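You operate a simulated robot arm through the tools that you are given. There is no shell and no other tool. Be economical: measure what you need, move in short steps, check, and stop when the job is done.

You are at the controls of a simulated robot arm. One attempt, no reset.

Task
Close up the work bench: teal cassette's latch free, red slider up, mixer lid shut, winder brake on, dial off.

The check looks at the end state, three seconds after you hand in, the way a careful person would. Anything else that was tipped, shoved, dropped, spilled or broken makes it a failure. A push-on lid holds only when it is set on centred and level and pressed home; a screw cap is set on level and turned clockwise until tight.

Robot
A 7-joint arm with a two-finger parallel gripper on a trunk, on a base that drives. Base frame: it is fixed to the floor where the robot stands at the start and does not move with it; the origin is under the middle of the robot, x ahead of it, y to its left, z up; the surface under the hand at the start is at about z = 0.86. Lengths are in m, angles in degrees, forces in N, time in s.
With the tool pointing down near the work surface it reaches from about 0.36 to 0.78 m from the robot's upright axis, wherever it stands. Its first joint turns from -166.0 to 166.0 degrees. Places, roughly: black dial [0.3, -1, 0.8]; blue cassette latch [0.4, -0.8, 1]; bundle (4x4x6 cm) [0.3, 0, 0.9]; bundle (4x4x8 cm) [0.4, 0.1, 0.9]; bundle (4x4x9 cm) [0.4, -0.1, 0.9]; cassette (11x6x13 cm) [0.5, -0.1, 0.9]; green cassette latch [0.4, -1.3, 0.5]; mixer lid [0.7, 0.6, 1.1]; orange cassette latch [0.4, -1.5, 0.5]; red slider [0.6, 0.2, 0.9]; teal cassette latch [0.5, -0.1, 1]; winder brake switch [0.5, -0.3, 0.9]. Payload 3.91 kg.
The tool frame sits at the grasp point between the pads (the TCP): z along the fingers, y along the line on which they close. The tips reach 0.03 m beyond it. Largest opening 0.11 m; finger width 0.02, thickness 0.01; the body of the gripper, 0.048 by 0.112 m, starts 0.055 m behind the TCP.
Orientation is told as [roll, pitch, yaw] about the base's x, y, z axes, in that order, counted from this pose: with the fingers straight down and closing along the base's y, the tool's x points along the base's -x, its y along +y and its z along -z.

Tools
- The arm moves only by the tool drive_tool. Its argument "moves" is a list of rows, each an object (a shift or turn left out is 0, a gripper value left out holds the last) with "offset": the shift along the tool's x, y, z in units of 25 mm (1.0 is 25 mm), a list of three; "delta_rot": the turn, a rotation vector about the tool's x, y, z in units of 5 degrees (1.0 is 5 degrees), a list of three. In form: [{"offset": [tx, ty, tz], "delta_rot": [wx, wy, wz]}, ...]. A call has 1 to 12 rows; each row shifts and turns the commanded pose from where the row before left it, along the tool's axes as they then stand. "gripper" is the opening, from 0 (shut) to 1 (fully open), set as the call begins (left out, the last holds). A call with a number of a shift or a turn outside -1 to 1 is refused whole. A row lasts 0.2 s, in which the tool goes at most 0.05 m and 8.6 degrees; a call with a longer step from one row to the next is refused whole, and so is a gripper value outside its range. A pose out of reach is approached as far as the arm can. The call stops where the force on the tool passes 40 N (or 10 N more than at its start, if that is more) or the arm is blocked; 0.2 s more then pass. Each finger travels about 0.153 m/s and halts on what it meets, pressing with about 44 N; the grip force reading is that of the motor and also rises with nothing between the fingers. The clock runs only during rows and for 0.2 s after the last one: add rows that do not move to give the fingers time. The reply holds the time, the measured pose of the TCP, the force on the tool along the base axes, the opening and the grip force, in the units named above and with some noise, with the torque about the TCP (base axes, N m) and any sound that the robot's microphone picked up.
- Cameras (640 x 400 px; columns grow to the right, rows downward): "scene" is now at [0.0023, 0.117, 1.6003]; the picture's right is [-0.34, -0.94, 0.00], its down [-0.61, 0.22, -0.76] and it looks along [0.71, -0.26, -0.65] (base axes); focal length 220 px, centre (320, 200). "wrist" rides on the gripper at [0.077, 0.007, -0.114] in the tool frame; the picture's right is [-0.09, 1.00, 0.00], its down [-0.80, -0.07, -0.59] and it looks along [-0.59, -0.05, 0.80] (tool axes); focal length 270 px, centre (320, 200). There is no depth. A picture from a camera that has moved, and an enlarged one, comes with that camera's place and axes in the base frame and with its lens.
- get_image(camera): a new picture of that camera. It takes no simulated time.
- slide_trunk(by): slides the trunk up (or, below 0, down) by that many m; the arm and the scene camera ride with it, the base frame stays. It gives what a move gives, with no picture.
- base_move(legs): drives the robot by 1 to 6 legs, each [ahead, turn to the left] in m and degrees, along the robot's own axes; the way and the turn of a leg run together, so that a leg with both is an arc; at most 1.5 m and 180 degrees a leg. The arm and the cameras ride along, it lands a little off, and it stops where it bumps. It gives what a move gives.
- head_to(pan, tilt): turns the head with the scene camera to pan (to the left, within 155 degrees either way) and tilt (down, from -29 to 69), counted from straight ahead of the robot. It gives what a move gives.
- close_up(camera, box): a new picture of the part [left, top, right, bottom] of that camera's present view, enlarged. It takes no simulated time.
- hand_in(): hands the job in; it is judged then, once.

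Go step by step. Nothing tells you exact positions but the pictures and the camera data: compare them with the known pose of the tool, close in by small moves and look again before you grip or let go. The budget is 120 turns and 82 pictures, counting those below and the enlarged ones. Unless the task says otherwise, let go and move clear before handing in, and close with one line.

The tools are called after ">>>" as a command line: name --argument value ..., lists and objects as JSON in quotes. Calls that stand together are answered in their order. drive_tool: Moves the arm, as the interface text tells. Its arguments: {"type":"object","properties":{"moves":{"type":"array","items":{"type":"object","properties":{"offset":{"type":"array","items":{"type":"number"}},"delta_rot":{"type":"array","items":{"type":"number"}}}}},"gripper":{"type":"number"}},"required":["moves"]} The other tools are called the same way: slide_trunk (by) slides the trunk up or down; base_move (legs) drives the base; head_to (pan, tilt) turns the head that bears the scene camera; get_image (camera) takes a picture; close_up (camera, box) takes an enlarged picture of a part of a camera's view; hand_in () hands the job in.

At the start:

```text
time_s: 0.0
eef_pos: [0.4859, -0.027, 1.3594]
ee_rot: [-0.1, -0.1, -0.1]
force: [-0.6, 0.0, 0.1]
wrist_torque: [0.01, -0.04, 0.0]
gripper_width: 0.11
grasp_force: 0.1
trunk travel left (down, up): [-0.575, 0.035]
robot x, y, heading: [-0.001, -0.0023, 0.0]
head pan, tilt: [-20.1, 40.9]
```

scene: 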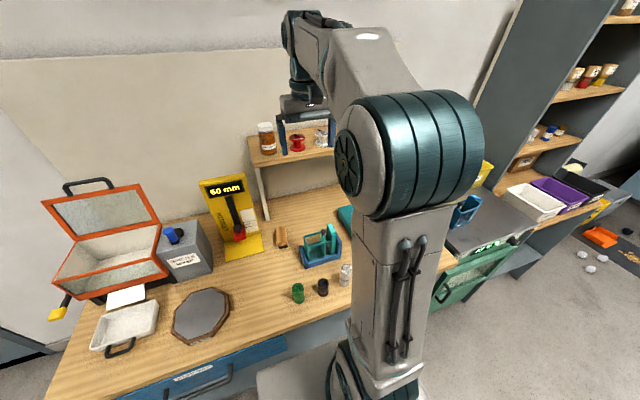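
wrist: 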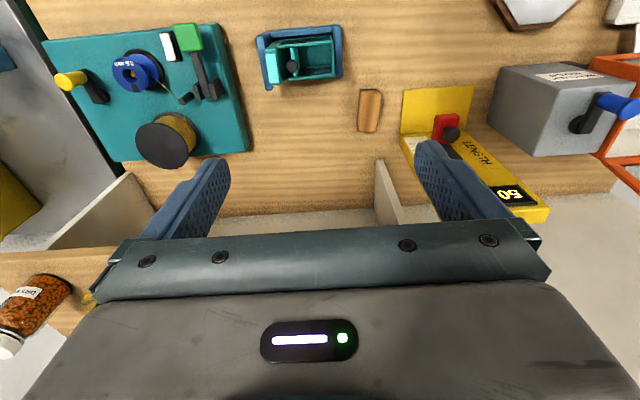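

I see the bench with the mixer (orange-rimmed lid), the yellow slider stand, the cassettes and the teal winder. I'll look at the details first.

>>> close_up --camera "wrist" --box '[40, 0, 360, 200]'

>>> close_up --camera "scene" --box '[30, 150, 350, 350]'

>>> close_up --camera "wrist" --box '[340, 0, 640, 220]'

>>> head_to --pan -70 --tilt 40

```text
2.00 times, centred on (200, 100) of wrist
camera zoom: at [0.4098, -0.0212, 1.4738], right [0.09, 1.0, 0.0], down [0.8, -0.07, 0.59], along [0.59, -0.05, -0.8], focal length 541 px, centre (560, 400)
```

zoom: 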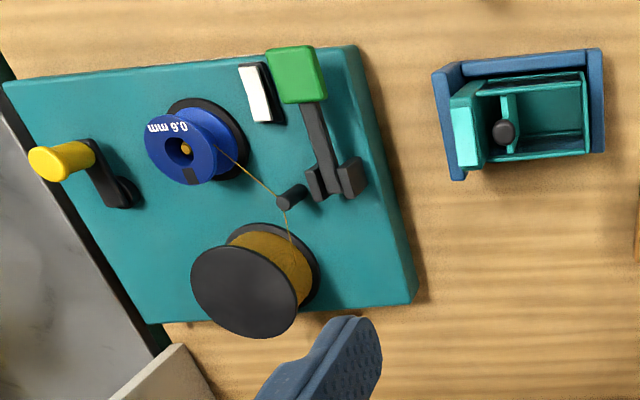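

```text
2.00 times, centred on (190, 250) of scene
camera zoom: at [0.0023, 0.117, 1.6003], right [-0.34, -0.94, 0.0], down [-0.61, 0.22, -0.76], along [0.71, -0.26, -0.65], focal length 440 px, centre (580, 100)
```

zoom: 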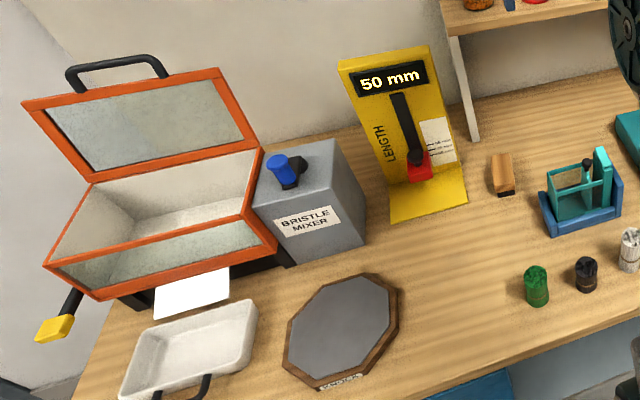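

```text
1.82 times, centred on (490, 110) of wrist
camera zoom: at [0.4098, -0.0212, 1.4738], right [0.09, 1.0, 0.0], down [0.8, -0.07, 0.59], along [0.59, -0.05, -0.8], focal length 491 px, centre (11, 364)
```

zoom: 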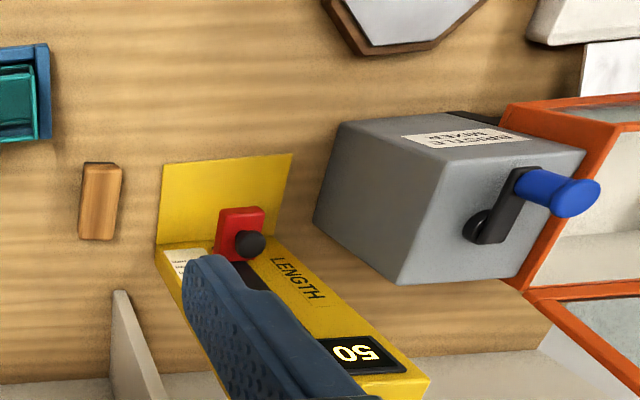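

```text
time_s: 1.2
eef_pos: [0.4856, -0.0265, 1.3581]
ee_rot: [0.0, 0.0, 0.0]
force: [0.3, -0.9, 0.1]
wrist_torque: [0.02, 0.02, -0.04]
gripper_width: 0.1102
grasp_force: 0.1
trunk travel left (down, up): [-0.575, 0.035]
robot x, y, heading: [0.0004, -0.0001, -0.3]
head pan, tilt: [-70.0, 40.0]
```

Next I look to the right, where the black dial and blue cassette should be.

>>> get_image --camera "scene"

```text
76 pictures are left
camera scene: at [-0.0478, 0.0661, 1.6016], right [-0.94, -0.34, 0.0], down [-0.22, 0.6, -0.77], along [0.26, -0.72, -0.64], focal length 220 px, centre (320, 200)
```

scene: 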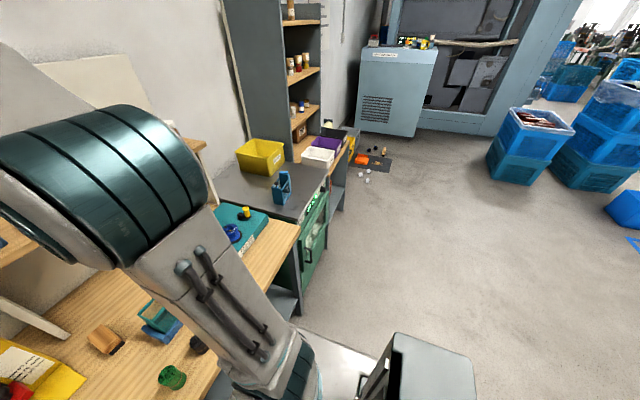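

>>> close_up --camera "scene" --box '[200, 120, 400, 300]'

```text
2.22 times, centred on (300, 210) of scene
camera zoom: at [-0.0478, 0.0661, 1.6016], right [-0.94, -0.34, 0.0], down [-0.22, 0.6, -0.77], along [0.26, -0.72, -0.64], focal length 488 px, centre (364, 178)
```

zoom: 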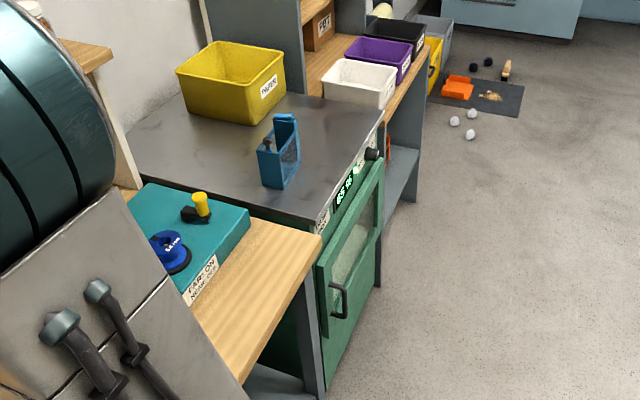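

The dial sits on the green oven's front edge to the right; I'll do that later. First I bring the wrist camera nearer to the teal cassette to study its latch.

>>> drive_tool --moves '[{"offset": [0.7, 0, 1]}, {"offset": [0.7, 0, 1]}, {"offset": [0.7, 0, 1]}, {"offset": [0.7, 0, 1]}, {"offset": [0.7, 0, 1]}, {"offset": [0.7, 0, 1]}]'

>>> get_image --camera "wrist"

>>> head_to --pan -5 --tilt 45

>>> get_image --camera "scene"

```text
time_s: 2.6
eef_pos: [0.378, -0.0285, 1.2093]
ee_rot: [0.0, -0.1, -0.1]
force: [0.0, 0.3, -0.1]
wrist_torque: [-0.04, 0.01, 0.01]
gripper_width: 0.1099
grasp_force: 0.1
trunk travel left (down, up): [-0.575, 0.035]
robot x, y, heading: [0.0017, 0.0007, 0.1]
head pan, tilt: [-70.0, 40.0]
```

```text
74 pictures are left
camera wrist: at [0.3023, -0.023, 1.3236], right [0.09, 1.0, 0.0], down [0.8, -0.07, 0.6], along [0.59, -0.05, -0.8], focal length 270 px, centre (320, 200)
```

wrist: 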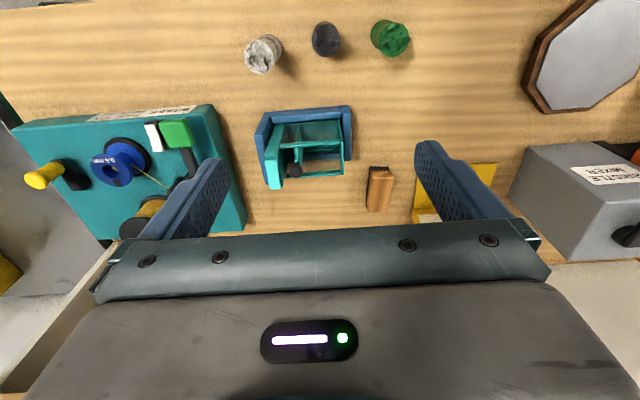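

```text
time_s: 3.9
eef_pos: [0.3802, -0.0277, 1.2085]
ee_rot: [0.0, 0.1, 0.0]
force: [-0.1, -0.5, 0.2]
wrist_torque: [-0.02, 0.03, -0.01]
gripper_width: 0.11
grasp_force: 0.0
trunk travel left (down, up): [-0.575, 0.035]
robot x, y, heading: [-0.0014, -0.0043, 0.0]
head pan, tilt: [-5.0, 45.0]
```

```text
73 pictures are left
camera scene: at [0.004, 0.1388, 1.5944], right [-0.09, -1.0, 0.0], down [-0.7, 0.06, -0.71], along [0.7, -0.06, -0.71], focal length 220 px, centre (320, 200)
```

scene: 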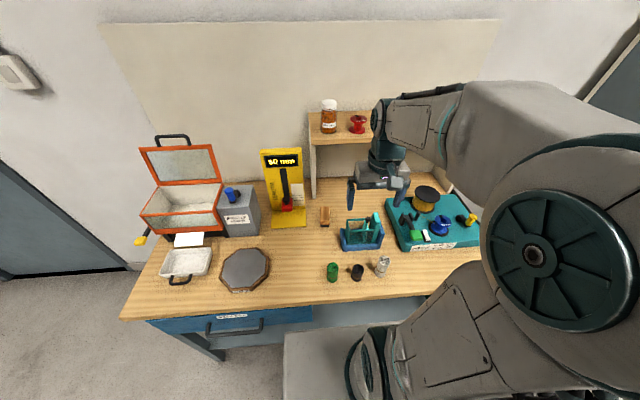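

>>> close_up --camera "scene" --box '[310, 170, 490, 290]'

>>> close_up --camera "wrist" --box '[220, 80, 400, 220]'

>>> close_up --camera "scene" --box '[100, 120, 320, 300]'

```text
3.33 times, centred on (400, 230) of scene
camera zoom: at [0.004, 0.1388, 1.5944], right [-0.09, -1.0, 0.0], down [-0.7, 0.06, -0.71], along [0.7, -0.06, -0.71], focal length 732 px, centre (53, 100)
```

zoom: 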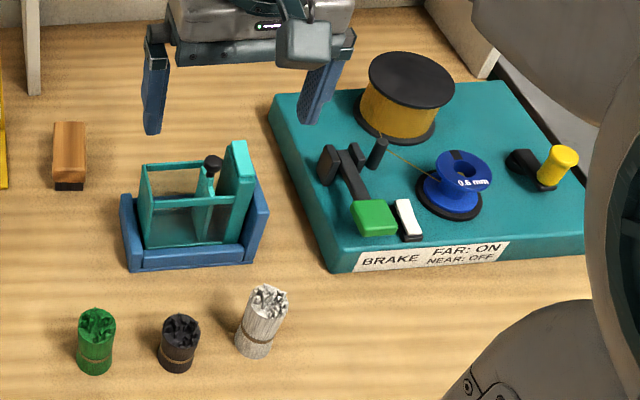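

```text
2.86 times, centred on (310, 150) of wrist
camera zoom: at [0.303, -0.023, 1.3239], right [0.09, 1.0, 0.0], down [0.8, -0.07, 0.59], along [0.59, -0.05, -0.8], focal length 772 px, centre (349, 343)
```

zoom: 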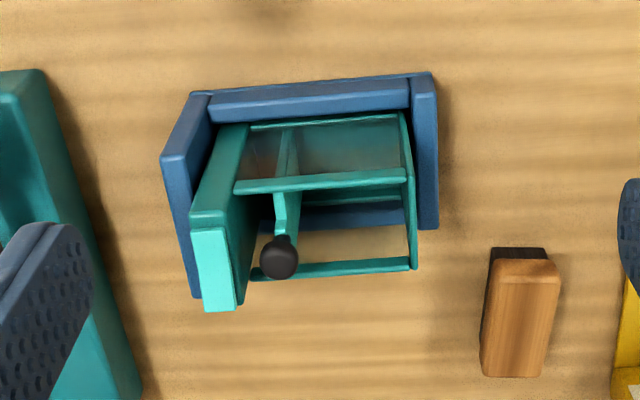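

```text
2.22 times, centred on (210, 210) of scene
camera zoom: at [0.004, 0.1388, 1.5944], right [-0.09, -1.0, 0.0], down [-0.7, 0.06, -0.71], along [0.7, -0.06, -0.71], focal length 488 px, centre (564, 178)
```

zoom: 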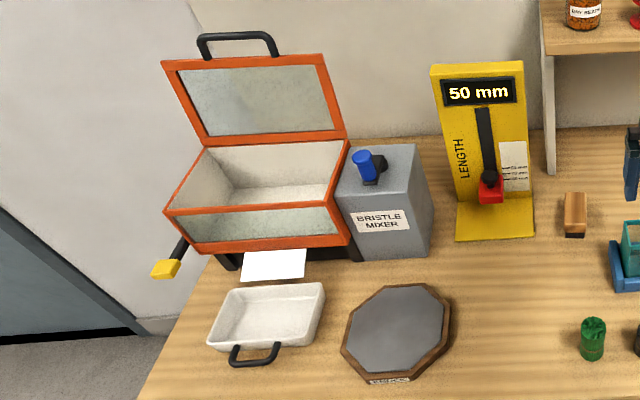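

The brake plate reads "FAR: ON / NEAR: OFF", with the green lever now near. I look closer at the cassette latch and compare it with the blue cassette.

>>> close_up --camera "scene" --box '[335, 195, 395, 255]'

>>> drive_tool --moves '[{"offset": [0, -1, 1]}, {"offset": [0, -1, 1]}, {"offset": [0, 0, 1]}]'

>>> get_image --camera "wrist"

>>> close_up --camera "wrist" --box '[240, 50, 480, 230]'

```text
6.67 times, centred on (365, 225) of scene
camera zoom: at [0.004, 0.1388, 1.5944], right [-0.09, -1.0, 0.0], down [-0.7, 0.06, -0.71], along [0.7, -0.06, -0.71], focal length 1465 px, centre (20, 33)
```

zoom: 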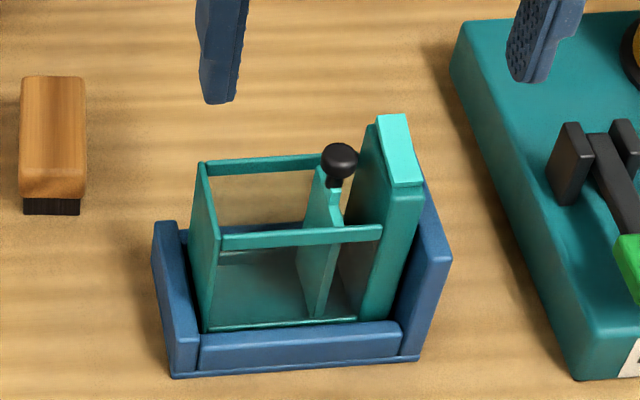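

```text
time_s: 4.7
eef_pos: [0.3803, -0.0777, 1.1319]
ee_rot: [-0.1, 0.0, 0.0]
force: [0.7, 0.6, -0.1]
wrist_torque: [-0.01, 0.01, 0.06]
gripper_width: 0.1099
grasp_force: 0.1
trunk travel left (down, up): [-0.575, 0.035]
robot x, y, heading: [0.005, 0.0017, 0.0]
head pan, tilt: [-5.0, 45.0]
```

```text
68 pictures are left
camera wrist: at [0.3044, -0.0711, 1.2477], right [0.09, 1.0, 0.0], down [0.8, -0.07, 0.59], along [0.59, -0.05, -0.8], focal length 270 px, centre (320, 200)
```

wrist: 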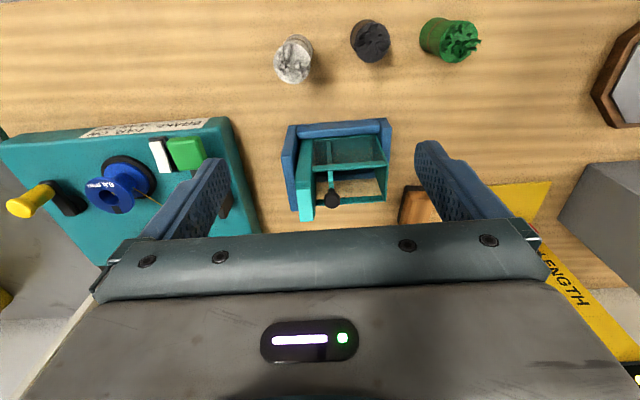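

```text
2.22 times, centred on (360, 140) of wrist
camera zoom: at [0.3044, -0.0711, 1.2477], right [0.09, 1.0, 0.0], down [0.8, -0.07, 0.59], along [0.59, -0.05, -0.8], focal length 601 px, centre (231, 333)
```

zoom: 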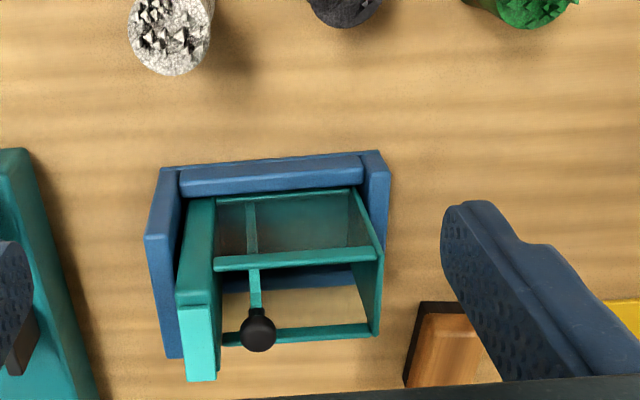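

The teal cassette has an inner plate with a black knob beside the handle. I compare with the blue cassette.

>>> head_to --pan -65 --tilt 35

>>> close_up --camera "scene" --box '[200, 170, 320, 260]'

```text
time_s: 6.0
eef_pos: [0.3805, -0.076, 1.1321]
ee_rot: [0.1, 0.0, 0.1]
force: [0.6, 0.6, 0.1]
wrist_torque: [-0.02, 0.0, 0.01]
gripper_width: 0.11
grasp_force: 0.0
trunk travel left (down, up): [-0.575, 0.035]
robot x, y, heading: [-0.0023, -0.0032, -0.2]
head pan, tilt: [-65.0, 35.0]
```

```text
4.44 times, centred on (260, 215) of scene
camera zoom: at [-0.0397, 0.0662, 1.6092], right [-0.91, -0.42, 0.0], down [-0.24, 0.52, -0.82], along [0.35, -0.74, -0.57], focal length 977 px, centre (587, 133)
```

zoom: 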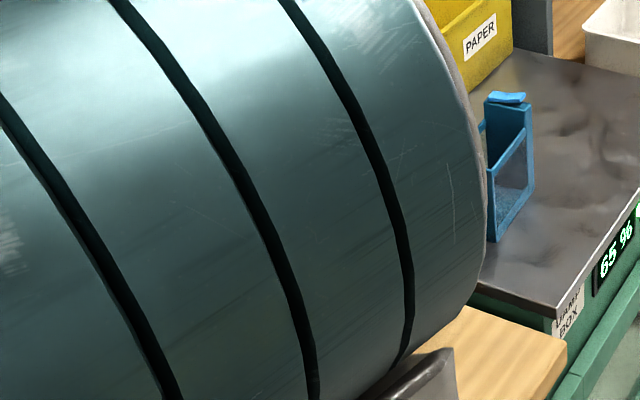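

The latch seems to be the lighter tab on top of the handle; I zoom in on the teal one.

>>> close_up --camera "wrist" --box '[280, 150, 360, 230]'

>>> head_to --pan -5 --tilt 45

>>> close_up --camera "scene" --box '[350, 200, 390, 230]'

```text
5.00 times, centred on (320, 190) of wrist
camera zoom: at [0.3042, -0.071, 1.2481], right [0.09, 1.0, 0.0], down [0.8, -0.07, 0.59], along [0.59, -0.05, -0.8], focal length 1351 px, centre (320, 250)
```

zoom: 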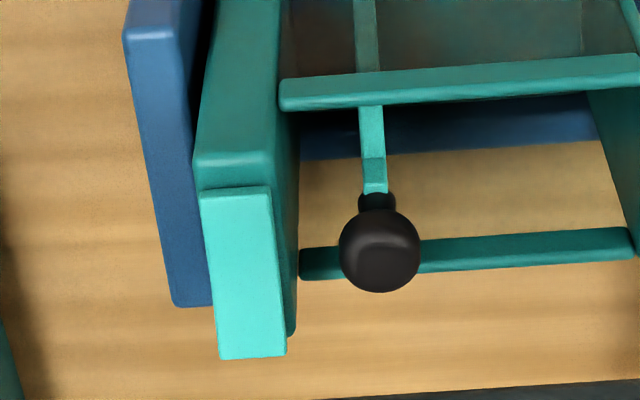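

```text
time_s: 7.3
eef_pos: [0.3802, -0.0767, 1.1335]
ee_rot: [0.0, -0.1, 0.0]
force: [-0.7, -0.4, -0.3]
wrist_torque: [0.01, 0.04, 0.01]
gripper_width: 0.1101
grasp_force: 0.0
trunk travel left (down, up): [-0.575, 0.035]
robot x, y, heading: [-0.0008, -0.0034, 0.2]
head pan, tilt: [-5.0, 45.0]
```

```text
13.33 times, centred on (370, 215) of scene
camera zoom: at [0.004, 0.1388, 1.5944], right [-0.09, -1.0, 0.0], down [-0.7, 0.06, -0.71], along [0.7, -0.06, -0.71], focal length 2930 px, centre (-347, 0)
```

zoom: 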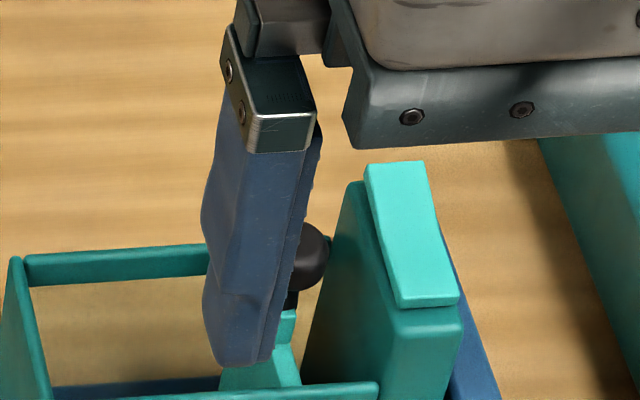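

I'll swing the wrist camera around to view the cassette from the side (from +y), to see the latch tab's profile.

>>> drive_tool --moves '[{"offset": [0, 0.8, -1]}, {"offset": [0, 1, -1]}, {"offset": [0, 1, -0.5]}, {"offset": [0, 1, 0]}, {"offset": [0, 1, 0]}, {"offset": [0, 1, 0]}, {"offset": [0, 1, 0]}, {"offset": [0, 1, 0]}, {"offset": [0, 1, 0]}, {"offset": [-1, 0, 0]}, {"offset": [-1, 0, 0]}, {"offset": [-0.6, 0, 0]}]'

>>> drive_tool --moves '[{"delta_rot": [0, 0, 1]}, {"delta_rot": [0, 0, 1]}, {"delta_rot": [0, 0, 1]}, {"delta_rot": [0, 0, 1]}, {"delta_rot": [0, 0, 1]}, {"delta_rot": [0, 0, 1]}, {"delta_rot": [0, 0, 1]}, {"delta_rot": [0, 0, 1]}, {"delta_rot": [0, 0, 1]}, {"delta_rot": [0, 0, 1]}, {"delta_rot": [0, 0, 1]}, {"delta_rot": [0, 0, 1]}]'

>>> drive_tool --moves '[{"delta_rot": [0, 0, 1]}, {"delta_rot": [0, 0, 1]}, {"delta_rot": [0, 0, 1]}, {"delta_rot": [0, 0, 1]}, {"delta_rot": [0, 0, 1]}, {"delta_rot": [0, 0, 1]}, {"delta_rot": [0, -1, 0]}, {"delta_rot": [0, -1, 0]}, {"delta_rot": [0, -1, 0]}, {"delta_rot": [0, -1, 0]}, {"delta_rot": [0, -1, 0]}, {"delta_rot": [0, -1, 0]}]'

>>> get_image --camera "wrist"

```text
time_s: 9.9
eef_pos: [0.4474, 0.1432, 1.1946]
ee_rot: [0.0, 0.0, 0.0]
force: [0.6, 0.3, -0.7]
wrist_torque: [-0.01, 0.01, 0.0]
gripper_width: 0.1098
grasp_force: 0.1
trunk travel left (down, up): [-0.575, 0.035]
robot x, y, heading: [-0.0009, -0.0035, -0.1]
head pan, tilt: [-5.0, 45.0]
```

```text
time_s: 12.5
eef_pos: [0.4452, 0.1436, 1.1958]
ee_rot: [0.0, 0.0, -60.1]
force: [0.1, 0.3, 0.1]
wrist_torque: [-0.02, 0.01, 0.03]
gripper_width: 0.1098
grasp_force: 0.2
trunk travel left (down, up): [-0.575, 0.035]
robot x, y, heading: [-0.0002, -0.0019, 0.2]
head pan, tilt: [-5.0, 45.0]
```

```text
time_s: 15.1
eef_pos: [0.4468, 0.1426, 1.1952]
ee_rot: [-0.1, -30.0, -90.1]
force: [-0.8, 0.5, -0.9]
wrist_torque: [0.03, 0.02, -0.01]
gripper_width: 0.1102
grasp_force: 0.0
trunk travel left (down, up): [-0.575, 0.035]
robot x, y, heading: [0.0027, -0.0026, 0.1]
head pan, tilt: [-5.0, 45.0]
```

```text
63 pictures are left
camera wrist: at [0.4536, 0.2659, 1.2574], right [1.0, -0.08, 0.04], down [-0.07, -0.39, 0.92], along [-0.05, -0.92, -0.4], focal length 270 px, centre (320, 200)
```

wrist: 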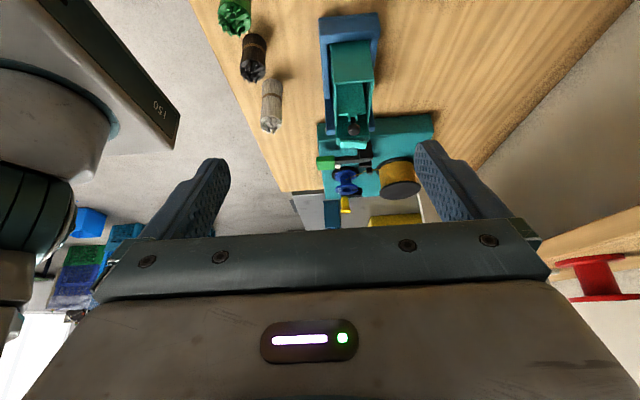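

>>> close_up --camera "wrist" --box '[290, 0, 450, 220]'

>>> close_up --camera "wrist" --box '[325, 80, 385, 150]'

```text
1.82 times, centred on (370, 110) of wrist
camera zoom: at [0.4536, 0.2659, 1.2574], right [1.0, -0.08, 0.04], down [-0.07, -0.39, 0.92], along [-0.05, -0.92, -0.4], focal length 491 px, centre (229, 364)
```

zoom: 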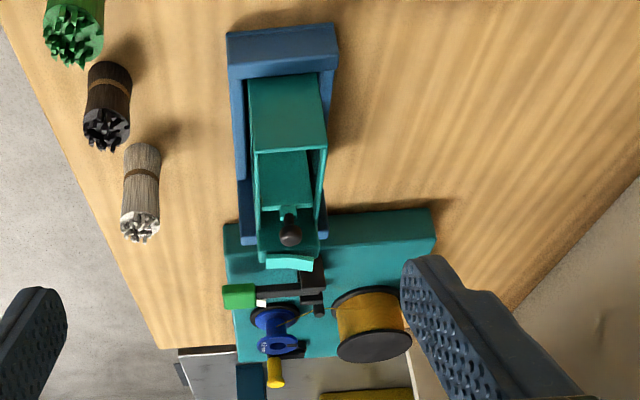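

```text
5.71 times, centred on (355, 115) of wrist
camera zoom: at [0.4536, 0.2659, 1.2574], right [1.0, -0.08, 0.04], down [-0.07, -0.39, 0.92], along [-0.05, -0.92, -0.4], focal length 1544 px, centre (120, 686)
```

zoom: 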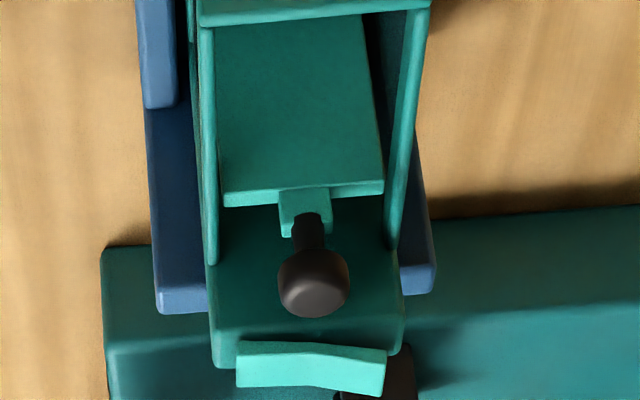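

The latch is a bent rocker tab: near end down, far end raised. I'll decide after seeing the other cassettes; next I return the hand to the forward orientation, tilted toward +x for the red slider at about (0.645, 0.22, 0.925).

>>> drive_tool --moves '[{"delta_rot": [0, 1, 0]}, {"delta_rot": [0, 1, 0]}, {"delta_rot": [0, 1, 0]}, {"delta_rot": [0, 1, 0]}, {"delta_rot": [0, 1, 0]}, {"delta_rot": [0, 1, 0]}, {"delta_rot": [0, 0, -1]}, {"delta_rot": [0, 0, -1]}, {"delta_rot": [0, 0, -1]}, {"delta_rot": [0, 0, -1]}, {"delta_rot": [0, 0, -1]}, {"delta_rot": [0, 0, -1]}]'

>>> drive_tool --moves '[{"delta_rot": [0, 0, -1]}, {"delta_rot": [0, 0, -1]}, {"delta_rot": [0, 0, -1]}, {"delta_rot": [0, 0, -1]}, {"delta_rot": [0, 0, -1]}, {"delta_rot": [0, 0, -1]}, {"delta_rot": [0, 0, -1]}, {"delta_rot": [0, 0, -1]}, {"delta_rot": [0, 0, -1]}, {"delta_rot": [0, 0, -1]}, {"delta_rot": [0, 0, -1]}, {"delta_rot": [0, 0, -1]}]'

>>> drive_tool --moves '[{"offset": [0, 1, 0], "delta_rot": [0, -1, 0]}, {"offset": [0, 1, 0], "delta_rot": [0, -1, 0]}, {"offset": [0, 1, 0], "delta_rot": [0, -1, 0]}, {"offset": [0, 0.2, 0], "delta_rot": [0, -1, 0]}, {"delta_rot": [0, -1, 0]}, {"delta_rot": [0, -1, 0]}, {"delta_rot": [0, -1, 0]}, {"delta_rot": [0, -1, 0]}, {"delta_rot": [0, -1, 0]}]'

>>> get_image --camera "wrist"

```text
time_s: 17.7
eef_pos: [0.4469, 0.1446, 1.1961]
ee_rot: [0.0, 0.0, -59.9]
force: [-0.3, 0.4, 0.5]
wrist_torque: [0.03, -0.01, 0.02]
gripper_width: 0.11
grasp_force: 0.1
trunk travel left (down, up): [-0.575, 0.035]
robot x, y, heading: [-0.0021, -0.0053, 0.0]
head pan, tilt: [-5.0, 45.0]
```

```text
time_s: 20.3
eef_pos: [0.4469, 0.1432, 1.1963]
ee_rot: [0.0, -0.1, 0.1]
force: [0.3, 0.3, 0.2]
wrist_torque: [-0.01, 0.02, 0.03]
gripper_width: 0.11
grasp_force: 0.0
trunk travel left (down, up): [-0.575, 0.035]
robot x, y, heading: [-0.0022, -0.0028, 0.0]
head pan, tilt: [-5.0, 45.0]
```

```text
time_s: 22.3
eef_pos: [0.4469, 0.2239, 1.1962]
ee_rot: [0.1, -45.1, 0.1]
force: [0.0, -0.5, 0.7]
wrist_torque: [0.01, 0.02, -0.03]
gripper_width: 0.1102
grasp_force: 0.0
trunk travel left (down, up): [-0.575, 0.035]
robot x, y, heading: [0.0037, -0.003, 0.1]
head pan, tilt: [-5.0, 45.0]
```

```text
60 pictures are left
camera wrist: at [0.3113, 0.229, 1.2232], right [0.06, 1.0, 0.06], down [0.14, -0.07, 0.99], along [0.99, -0.05, -0.15], focal length 270 px, centre (320, 200)
```

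wrist: 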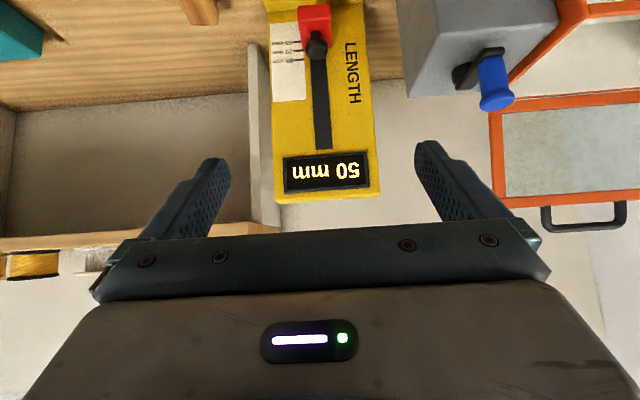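

The slider's knob is at about (0.65, 0.225, 0.953) and the track is near vertical. I narrow the gripper and approach along the tool axis.

>>> drive_tool --gripper 0.55 --moves '[{"offset": [0.5, 0, 1]}, {"offset": [0.5, 0, 1]}, {"offset": [0.5, 0, 1]}, {"offset": [0, 0, 1]}, {"offset": [0, 0, 1]}, {"offset": [0, 0, 1]}, {"offset": [0, 0, 1]}, {"offset": [0, 0, 1]}, {"offset": [0, 0, 1]}]'

>>> get_image --camera "wrist"

>>> close_up --camera "scene" --box '[220, 130, 360, 250]'

```text
time_s: 24.3
eef_pos: [0.5781, 0.2245, 1.0103]
ee_rot: [0.0, -45.0, 0.0]
force: [1.0, 0.5, 0.7]
wrist_torque: [0.02, -0.02, -0.01]
gripper_width: 0.0606
grasp_force: 0.1
trunk travel left (down, up): [-0.575, 0.035]
robot x, y, heading: [-0.001, -0.0026, 0.2]
head pan, tilt: [-5.0, 45.0]
```

```text
59 pictures are left
camera wrist: at [0.4437, 0.2303, 1.0381], right [0.06, 1.0, 0.06], down [0.15, -0.07, 0.99], along [0.99, -0.05, -0.15], focal length 270 px, centre (320, 200)
```

wrist: 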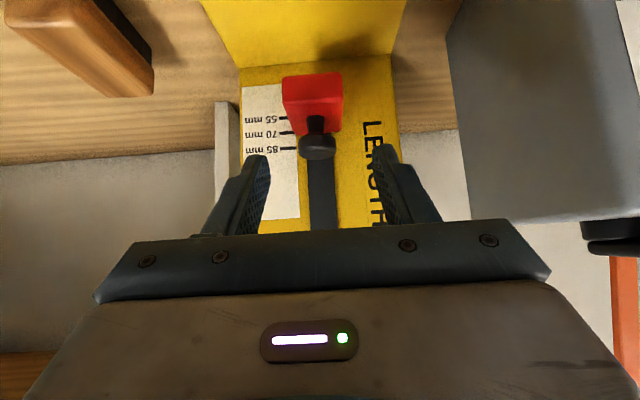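

```text
3.33 times, centred on (290, 190) of scene
camera zoom: at [0.0047, 0.1391, 1.5944], right [-0.09, -1.0, 0.0], down [-0.7, 0.06, -0.71], along [0.7, -0.06, -0.71], focal length 732 px, centre (420, 233)
```

zoom: 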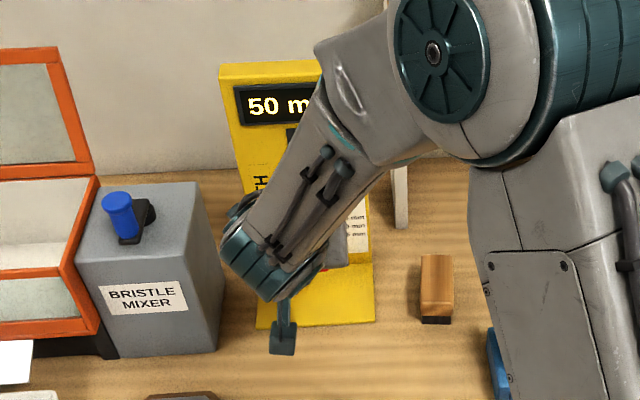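

The knob is about (0.63, 0.221, 0.97) with the red block just below it. I advance so the fingers straddle them, then close.

>>> drive_tool --gripper 0.6 --moves '[{"offset": [0, -0.16, 0.9]}, {"offset": [0, 0, 0.9]}, {"offset": [-0.2, 0, 0.8]}]'

>>> get_image --camera "wrist"

```text
time_s: 25.1
eef_pos: [0.628, 0.2196, 0.9674]
ee_rot: [0.0, -45.0, 0.1]
force: [0.6, -0.2, -0.8]
wrist_torque: [0.02, 0.01, -0.01]
gripper_width: 0.0659
grasp_force: 0.0
trunk travel left (down, up): [-0.575, 0.035]
robot x, y, heading: [0.0028, -0.0012, 0.0]
head pan, tilt: [-5.0, 45.0]
```

```text
57 pictures are left
camera wrist: at [0.4934, 0.2261, 0.9953], right [0.06, 1.0, 0.06], down [0.15, -0.07, 0.99], along [0.99, -0.05, -0.15], focal length 270 px, centre (320, 200)
```

wrist: 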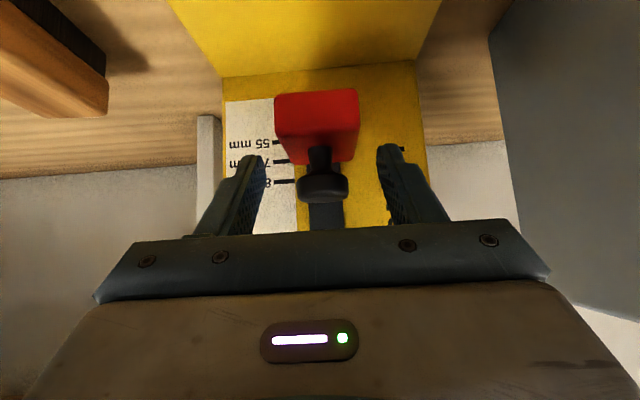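

The TCP sits at the knob. I close and lift in small steps.

>>> drive_tool --gripper 0 --moves '[{}, {}, {}, {}, {"offset": [-0.4, 0, -0.4]}, {"offset": [-0.4, 0, -0.4]}, {"offset": [-0.4, 0, -0.4]}]'

>>> get_image --camera "wrist"

```text
time_s: 26.7
eef_pos: [0.6276, 0.2212, 1.0106]
ee_rot: [0.0, -44.8, 0.0]
force: [-12.1, 3.6, -2.5]
wrist_torque: [0.24, 0.69, -0.29]
gripper_width: 0.043
grasp_force: 45.6
trunk travel left (down, up): [-0.575, 0.035]
robot x, y, heading: [0.0027, -0.002, -0.1]
head pan, tilt: [-5.0, 45.0]
```

```text
56 pictures are left
camera wrist: at [0.493, 0.2265, 1.038], right [0.06, 1.0, 0.06], down [0.15, -0.07, 0.99], along [0.99, -0.05, -0.15], focal length 270 px, centre (320, 200)
```

wrist: 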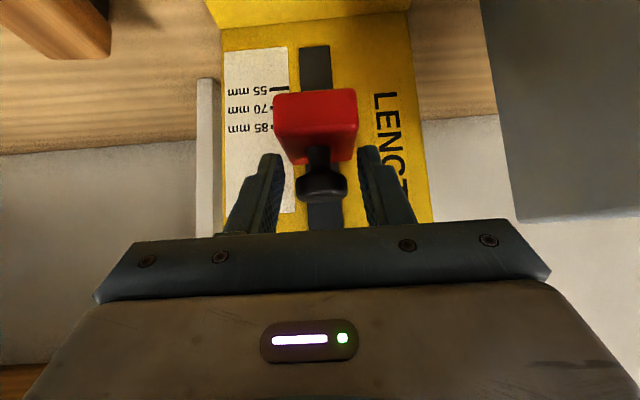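

The slider moves. I keep lifting with a small give toward -x.

>>> drive_tool --moves '[{"offset": [-0.35, 0, -0.45]}, {"offset": [-0.4, 0, -0.4]}, {"offset": [-0.4, 0, -0.4]}]'

```text
time_s: 27.5
eef_pos: [0.6264, 0.2203, 1.0542]
ee_rot: [-0.1, -45.1, 0.1]
force: [6.1, 9.3, -0.6]
wrist_torque: [0.34, -0.68, -0.01]
gripper_width: 0.0429
grasp_force: 44.6
trunk travel left (down, up): [-0.575, 0.035]
robot x, y, heading: [0.0017, -0.004, -0.2]
head pan, tilt: [-5.0, 45.0]
```

>>> drive_tool --moves '[{"offset": [-0.42, 0, -0.38]}, {"offset": [-0.4, 0, -0.4]}, {"offset": [-0.4, 0, -0.4]}]'

>>> get_image --camera "wrist"

```text
time_s: 28.3
eef_pos: [0.6272, 0.2204, 1.0944]
ee_rot: [0.0, -45.0, 0.1]
force: [-2.1, 12.9, -1.1]
wrist_torque: [0.52, 0.28, 0.01]
gripper_width: 0.0429
grasp_force: 45.5
trunk travel left (down, up): [-0.575, 0.035]
robot x, y, heading: [0.0008, -0.0009, -0.1]
head pan, tilt: [-5.0, 45.0]
```

```text
55 pictures are left
camera wrist: at [0.4929, 0.2264, 1.1212], right [0.06, 1.0, 0.06], down [0.15, -0.07, 0.99], along [0.99, -0.05, -0.15], focal length 270 px, centre (320, 200)
```

wrist: 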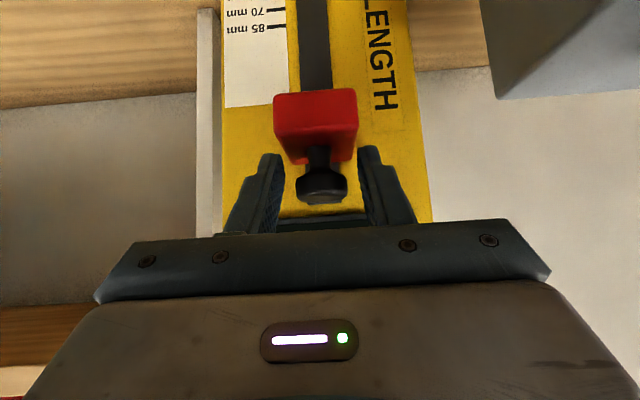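

>>> drive_tool --moves '[{"offset": [-0.2, 0.1, -0.2]}, {"offset": [-0.2, 0, -0.2]}, {"offset": [-0.2, 0, -0.2]}, {"offset": [-0.2, 0, -0.2]}, {"offset": [-0.2, 0, -0.2]}]'

>>> get_image --camera "wrist"

```text
time_s: 29.1
eef_pos: [0.6288, 0.2216, 1.1044]
ee_rot: [-0.4, -44.3, 0.3]
force: [15.4, 6.2, -15.9]
wrist_torque: [0.2, -0.37, 0.32]
gripper_width: 0.0289
grasp_force: 44.9
trunk travel left (down, up): [-0.575, 0.035]
robot x, y, heading: [0.0013, -0.0044, -0.2]
head pan, tilt: [-5.0, 45.0]
stopped in row 3: the force on the tool passed its limit at 41 N (the readings are from after the stop); the commanded pose is now the measured one
```

```text
54 pictures are left
camera wrist: at [0.4945, 0.2269, 1.1328], right [0.06, 1.0, 0.06], down [0.16, -0.07, 0.98], along [0.99, -0.05, -0.16], focal length 270 px, centre (320, 200)
```

wrist: 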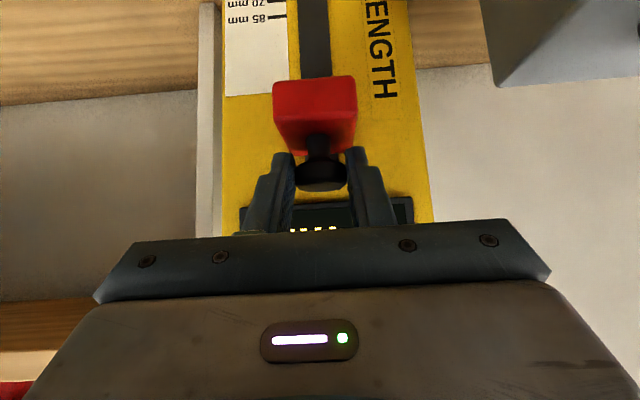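

The slider hit its top stop. I release, back off and check that it stays.

>>> drive_tool --gripper 0.7 --moves '[{}, {}, {}, {"offset": [0, 0, -1]}, {"offset": [0, 0, -1]}, {"offset": [0, 0, -1]}, {"offset": [0, 0, -1]}, {"offset": [0, 0, -1]}, {"offset": [0, 0, -1]}]'

>>> get_image --camera "wrist"

```text
time_s: 31.1
eef_pos: [0.5194, 0.2185, 1.2146]
ee_rot: [-0.2, -44.4, 0.2]
force: [-1.1, -1.1, -0.3]
wrist_torque: [0.0, 0.01, 0.01]
gripper_width: 0.0771
grasp_force: 0.1
trunk travel left (down, up): [-0.575, 0.035]
robot x, y, heading: [0.0044, -0.0045, 0.1]
head pan, tilt: [-5.0, 45.0]
```

```text
53 pictures are left
camera wrist: at [0.3854, 0.2244, 1.2424], right [0.06, 1.0, 0.06], down [0.15, -0.07, 0.99], along [0.99, -0.05, -0.16], focal length 270 px, centre (320, 200)
```

wrist: 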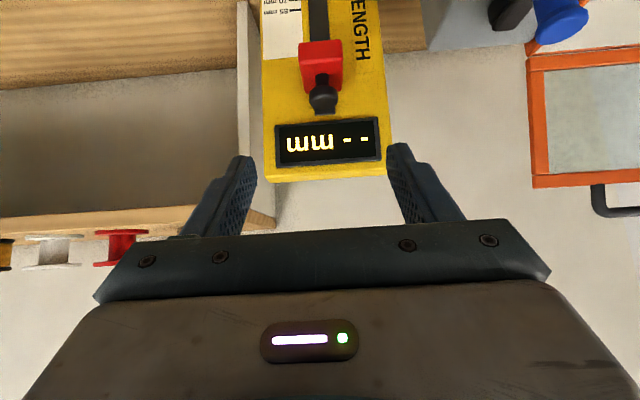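

Display shows "-- mm": the slider is parked at the top. Next the winder brake: green handle at about (0.44, -0.25, 0.94), pivot at (0.53, -0.26, 0.91). I move there for a closer look.

>>> drive_tool --moves '[{"offset": [0, -1, 0], "delta_rot": [0, 1, 0]}, {"offset": [0, -1, 0], "delta_rot": [0, 1, 0]}, {"offset": [0, -1, 0], "delta_rot": [0, 1, 0]}, {"offset": [0, -1, 0], "delta_rot": [0, 1, 0]}, {"offset": [0, -1, 0], "delta_rot": [0, 1, 0]}, {"offset": [0, -1, 0], "delta_rot": [0, 1, 0]}, {"offset": [0, -1, 0], "delta_rot": [0, 1, 0]}, {"offset": [0, -1, 0], "delta_rot": [0, 1, 0]}, {"offset": [0, -1, 0], "delta_rot": [0, 0.9, 0]}]'

>>> drive_tool --moves '[{"offset": [1, -1, 0]}, {"offset": [1, -1, 0]}, {"offset": [1, -1, 0]}, {"offset": [1, -1, 0]}, {"offset": [1, -1, 0]}, {"offset": [0, -1, 1]}, {"offset": [0, -1, 1]}, {"offset": [0, -1, 1]}, {"offset": [0, -1, 0]}]'

>>> get_image --camera "wrist"

```text
time_s: 33.1
eef_pos: [0.52, -0.0064, 1.2136]
ee_rot: [-0.1, 0.1, -0.1]
force: [0.6, -0.5, 0.4]
wrist_torque: [0.0, -0.02, -0.01]
gripper_width: 0.0769
grasp_force: 0.0
trunk travel left (down, up): [-0.575, 0.035]
robot x, y, heading: [-0.0004, -0.0035, 0.0]
head pan, tilt: [-5.0, 45.0]
```

```text
time_s: 35.1
eef_pos: [0.3948, -0.2329, 1.1412]
ee_rot: [-0.1, 0.0, -0.1]
force: [0.7, 0.7, 0.2]
wrist_torque: [0.03, 0.03, 0.03]
gripper_width: 0.0769
grasp_force: 0.0
trunk travel left (down, up): [-0.575, 0.035]
robot x, y, heading: [0.0004, -0.0045, -0.0]
head pan, tilt: [-5.0, 45.0]
```

```text
52 pictures are left
camera wrist: at [0.318, -0.227, 1.2564], right [0.09, 1.0, 0.0], down [0.8, -0.07, 0.59], along [0.59, -0.06, -0.8], focal length 270 px, centre (320, 200)
```

wrist: 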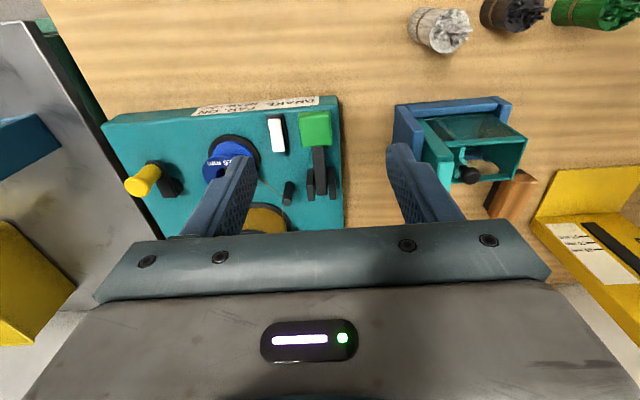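

>>> close_up --camera "wrist" --box '[230, 90, 370, 220]'

>>> close_up --camera "scene" --box '[380, 180, 480, 250]'

```text
3.08 times, centred on (300, 155) of wrist
camera zoom: at [0.318, -0.227, 1.2564], right [0.09, 1.0, 0.0], down [0.8, -0.07, 0.59], along [0.59, -0.06, -0.8], focal length 832 px, centre (382, 338)
```

zoom: 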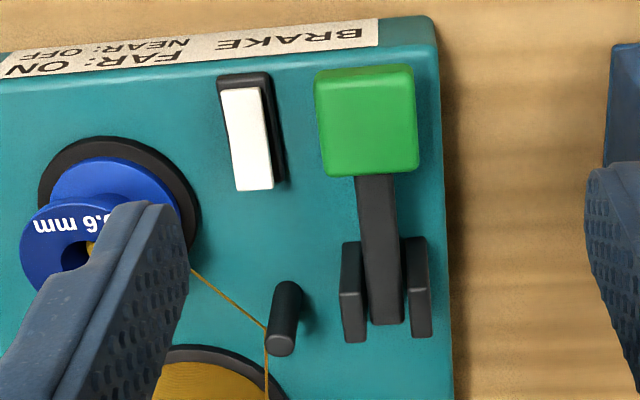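

```text
5.71 times, centred on (430, 215) of scene
camera zoom: at [0.0043, 0.1385, 1.5944], right [-0.09, -1.0, 0.0], down [-0.7, 0.06, -0.71], along [0.7, -0.06, -0.71], focal length 1256 px, centre (-309, 114)
```

zoom: 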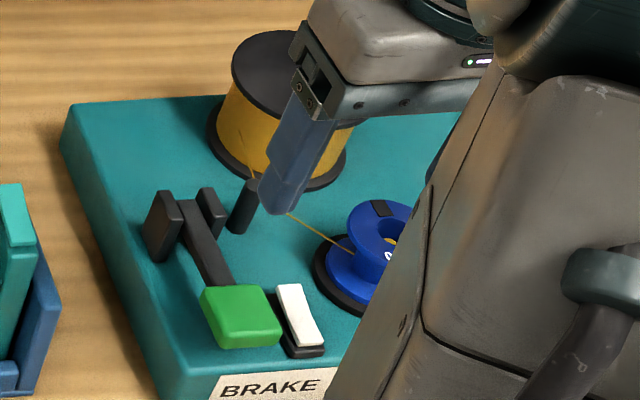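

The brake is a knife-type lever lying near, with a white rocker next to it to avoid. I'll pitch the hand 45° forward and come at the green handle from the near side, fingers just around it.

>>> drive_tool --gripper 0.5 --moves '[{"offset": [0, -0.44, 0], "delta_rot": [0, -1, 0]}, {"delta_rot": [0, -1, 0]}, {"delta_rot": [0, -1, 0]}, {"delta_rot": [0, -1, 0]}, {"delta_rot": [0, -1, 0]}, {"delta_rot": [0, -1, 0]}, {"delta_rot": [0, -1, 0]}, {"delta_rot": [0, -1, 0]}, {"delta_rot": [0, -1, 0]}]'

>>> drive_tool --moves '[{"offset": [0.9, 0, 0.4]}, {"offset": [0.9, 0, 0.4]}, {"offset": [0.9, 0, 0.4]}, {"offset": [0.9, 0, 0.4]}, {"offset": [0.9, 0, 0.4]}, {"offset": [0.1, 0, 0.6]}]'

>>> get_image --camera "wrist"

>>> get_image --camera "scene"

```text
time_s: 37.1
eef_pos: [0.395, -0.2427, 1.1409]
ee_rot: [-0.3, -45.1, -0.1]
force: [0.5, -0.3, 0.1]
wrist_torque: [0.0, 0.0, 0.01]
gripper_width: 0.055
grasp_force: 0.2
trunk travel left (down, up): [-0.575, 0.035]
robot x, y, heading: [-0.0028, -0.0019, 0.0]
head pan, tilt: [-5.0, 45.0]
```

```text
time_s: 38.5
eef_pos: [0.3609, -0.2423, 1.0142]
ee_rot: [-0.3, -45.0, 0.1]
force: [0.1, -0.2, -0.3]
wrist_torque: [0.02, -0.02, 0.0]
gripper_width: 0.0552
grasp_force: 0.0
out of reach, approached as far as the arm can: row 5
trunk travel left (down, up): [-0.575, 0.035]
robot x, y, heading: [0.0022, -0.0011, 0.2]
head pan, tilt: [-5.0, 45.0]
```

```text
49 pictures are left
camera wrist: at [0.2259, -0.2363, 1.0404], right [0.06, 1.0, 0.06], down [0.15, -0.07, 0.99], along [0.99, -0.05, -0.15], focal length 270 px, centre (320, 200)
```

wrist: 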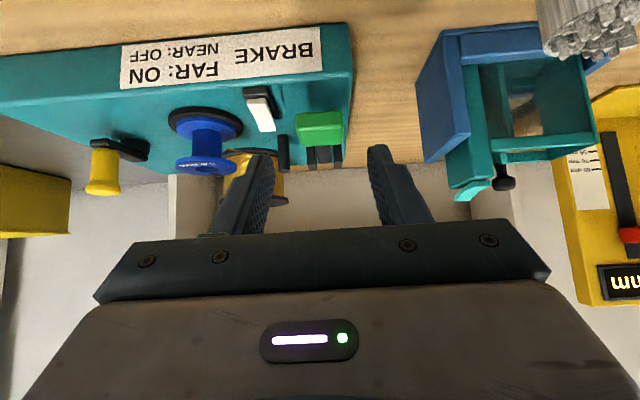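

```text
48 pictures are left
camera scene: at [0.0045, 0.139, 1.5944], right [-0.09, -1.0, 0.0], down [-0.7, 0.06, -0.71], along [0.7, -0.06, -0.71], focal length 220 px, centre (320, 200)
```

scene: 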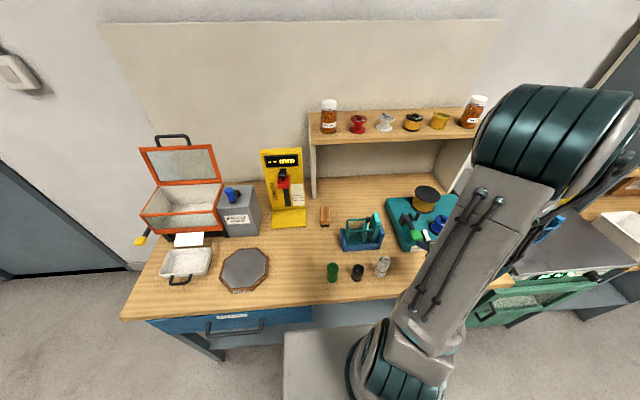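

The handle is straight ahead at about (0.44, -0.243, 0.944). I also zoom on the latch, which is visible edge-on here.

>>> close_up --camera "wrist" --box '[210, 20, 550, 240]'

>>> close_up --camera "wrist" --box '[430, 130, 530, 220]'

```text
1.82 times, centred on (380, 130) of wrist
camera zoom: at [0.2259, -0.2363, 1.0404], right [0.06, 1.0, 0.06], down [0.15, -0.07, 0.99], along [0.99, -0.05, -0.15], focal length 491 px, centre (211, 327)
```

zoom: 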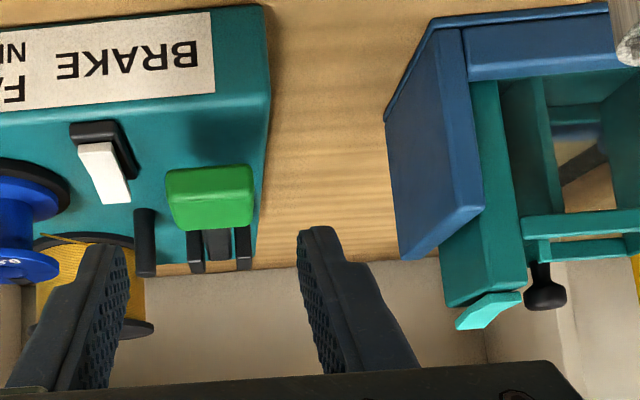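

```text
4.44 times, centred on (480, 175) of wrist
camera zoom: at [0.2259, -0.2363, 1.0404], right [0.06, 1.0, 0.06], down [0.15, -0.07, 0.99], along [0.99, -0.05, -0.15], focal length 1201 px, centre (-391, 311)
```

zoom: 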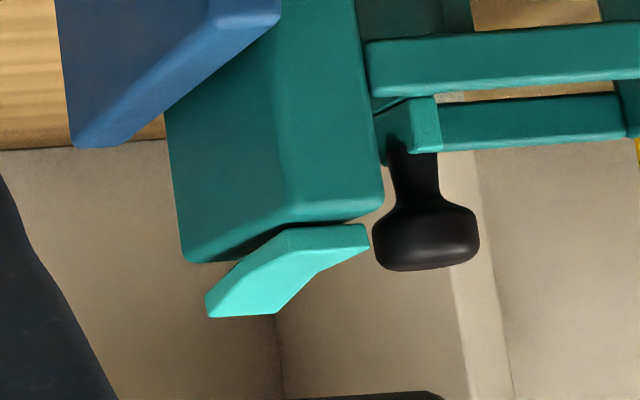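

The brake handle is centered between the fingers. I advance onto it.

>>> drive_tool --moves '[{"offset": [0, 0, 0.9]}, {"offset": [0, 0, 0.9]}, {"offset": [0, 0, 0.8]}, {"offset": [0, 0, 0.6]}]'

>>> get_image --camera "wrist"

```text
time_s: 39.5
eef_pos: [0.418, -0.2432, 0.9583]
ee_rot: [-0.2, -45.0, 0.1]
force: [0.2, -0.1, 0.9]
wrist_torque: [-0.03, -0.02, -0.02]
gripper_width: 0.0551
grasp_force: 0.1
trunk travel left (down, up): [-0.575, 0.035]
robot x, y, heading: [0.0007, -0.0005, -0.0]
head pan, tilt: [-5.0, 45.0]
```

```text
45 pictures are left
camera wrist: at [0.2834, -0.2375, 0.985], right [0.06, 1.0, 0.06], down [0.15, -0.07, 0.99], along [0.99, -0.05, -0.15], focal length 270 px, centre (320, 200)
```

wrist: 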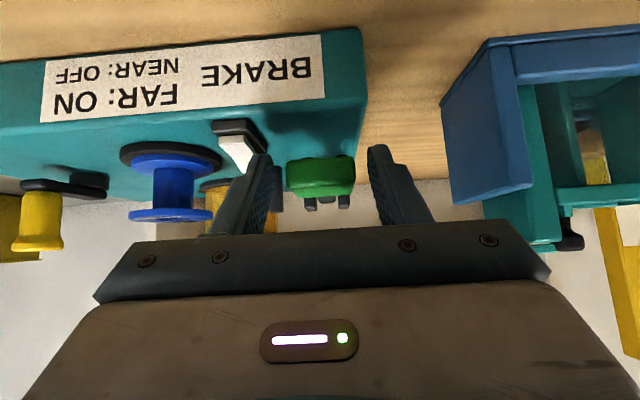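

The handle's near face is right at the fingers; I go 1.7 cm further, then close.

>>> drive_tool --moves '[{"offset": [-0.25, 0, 0.7]}]'

>>> drive_tool --gripper 0 --moves '[{}, {}, {}]'

>>> close_up --camera "wrist" --box '[200, 80, 440, 240]'

```text
time_s: 39.9
eef_pos: [0.4351, -0.2445, 0.9477]
ee_rot: [-0.2, -44.9, 0.0]
force: [-0.5, 0.3, 0.6]
wrist_torque: [0.0, 0.0, -0.03]
gripper_width: 0.0549
grasp_force: 0.1
trunk travel left (down, up): [-0.575, 0.035]
robot x, y, heading: [0.0034, -0.0041, -0.3]
head pan, tilt: [-5.0, 45.0]
```

```text
time_s: 40.7
eef_pos: [0.4338, -0.2425, 0.9484]
ee_rot: [-0.1, -45.0, 0.0]
force: [-2.9, 2.6, -0.2]
wrist_torque: [0.16, -0.24, -0.57]
gripper_width: 0.0376
grasp_force: 44.8
trunk travel left (down, up): [-0.575, 0.035]
robot x, y, heading: [-0.0007, -0.0027, 0.1]
head pan, tilt: [-5.0, 45.0]
```

```text
2.50 times, centred on (320, 160) of wrist
camera zoom: at [0.3003, -0.237, 0.9759], right [0.06, 1.0, 0.06], down [0.15, -0.07, 0.99], along [0.99, -0.06, -0.15], focal length 676 px, centre (320, 300)
```

zoom: 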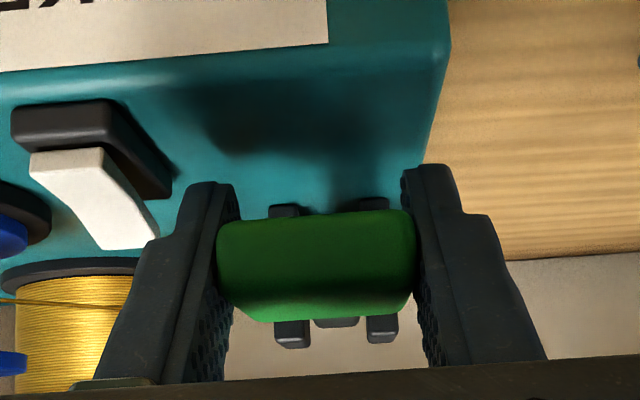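

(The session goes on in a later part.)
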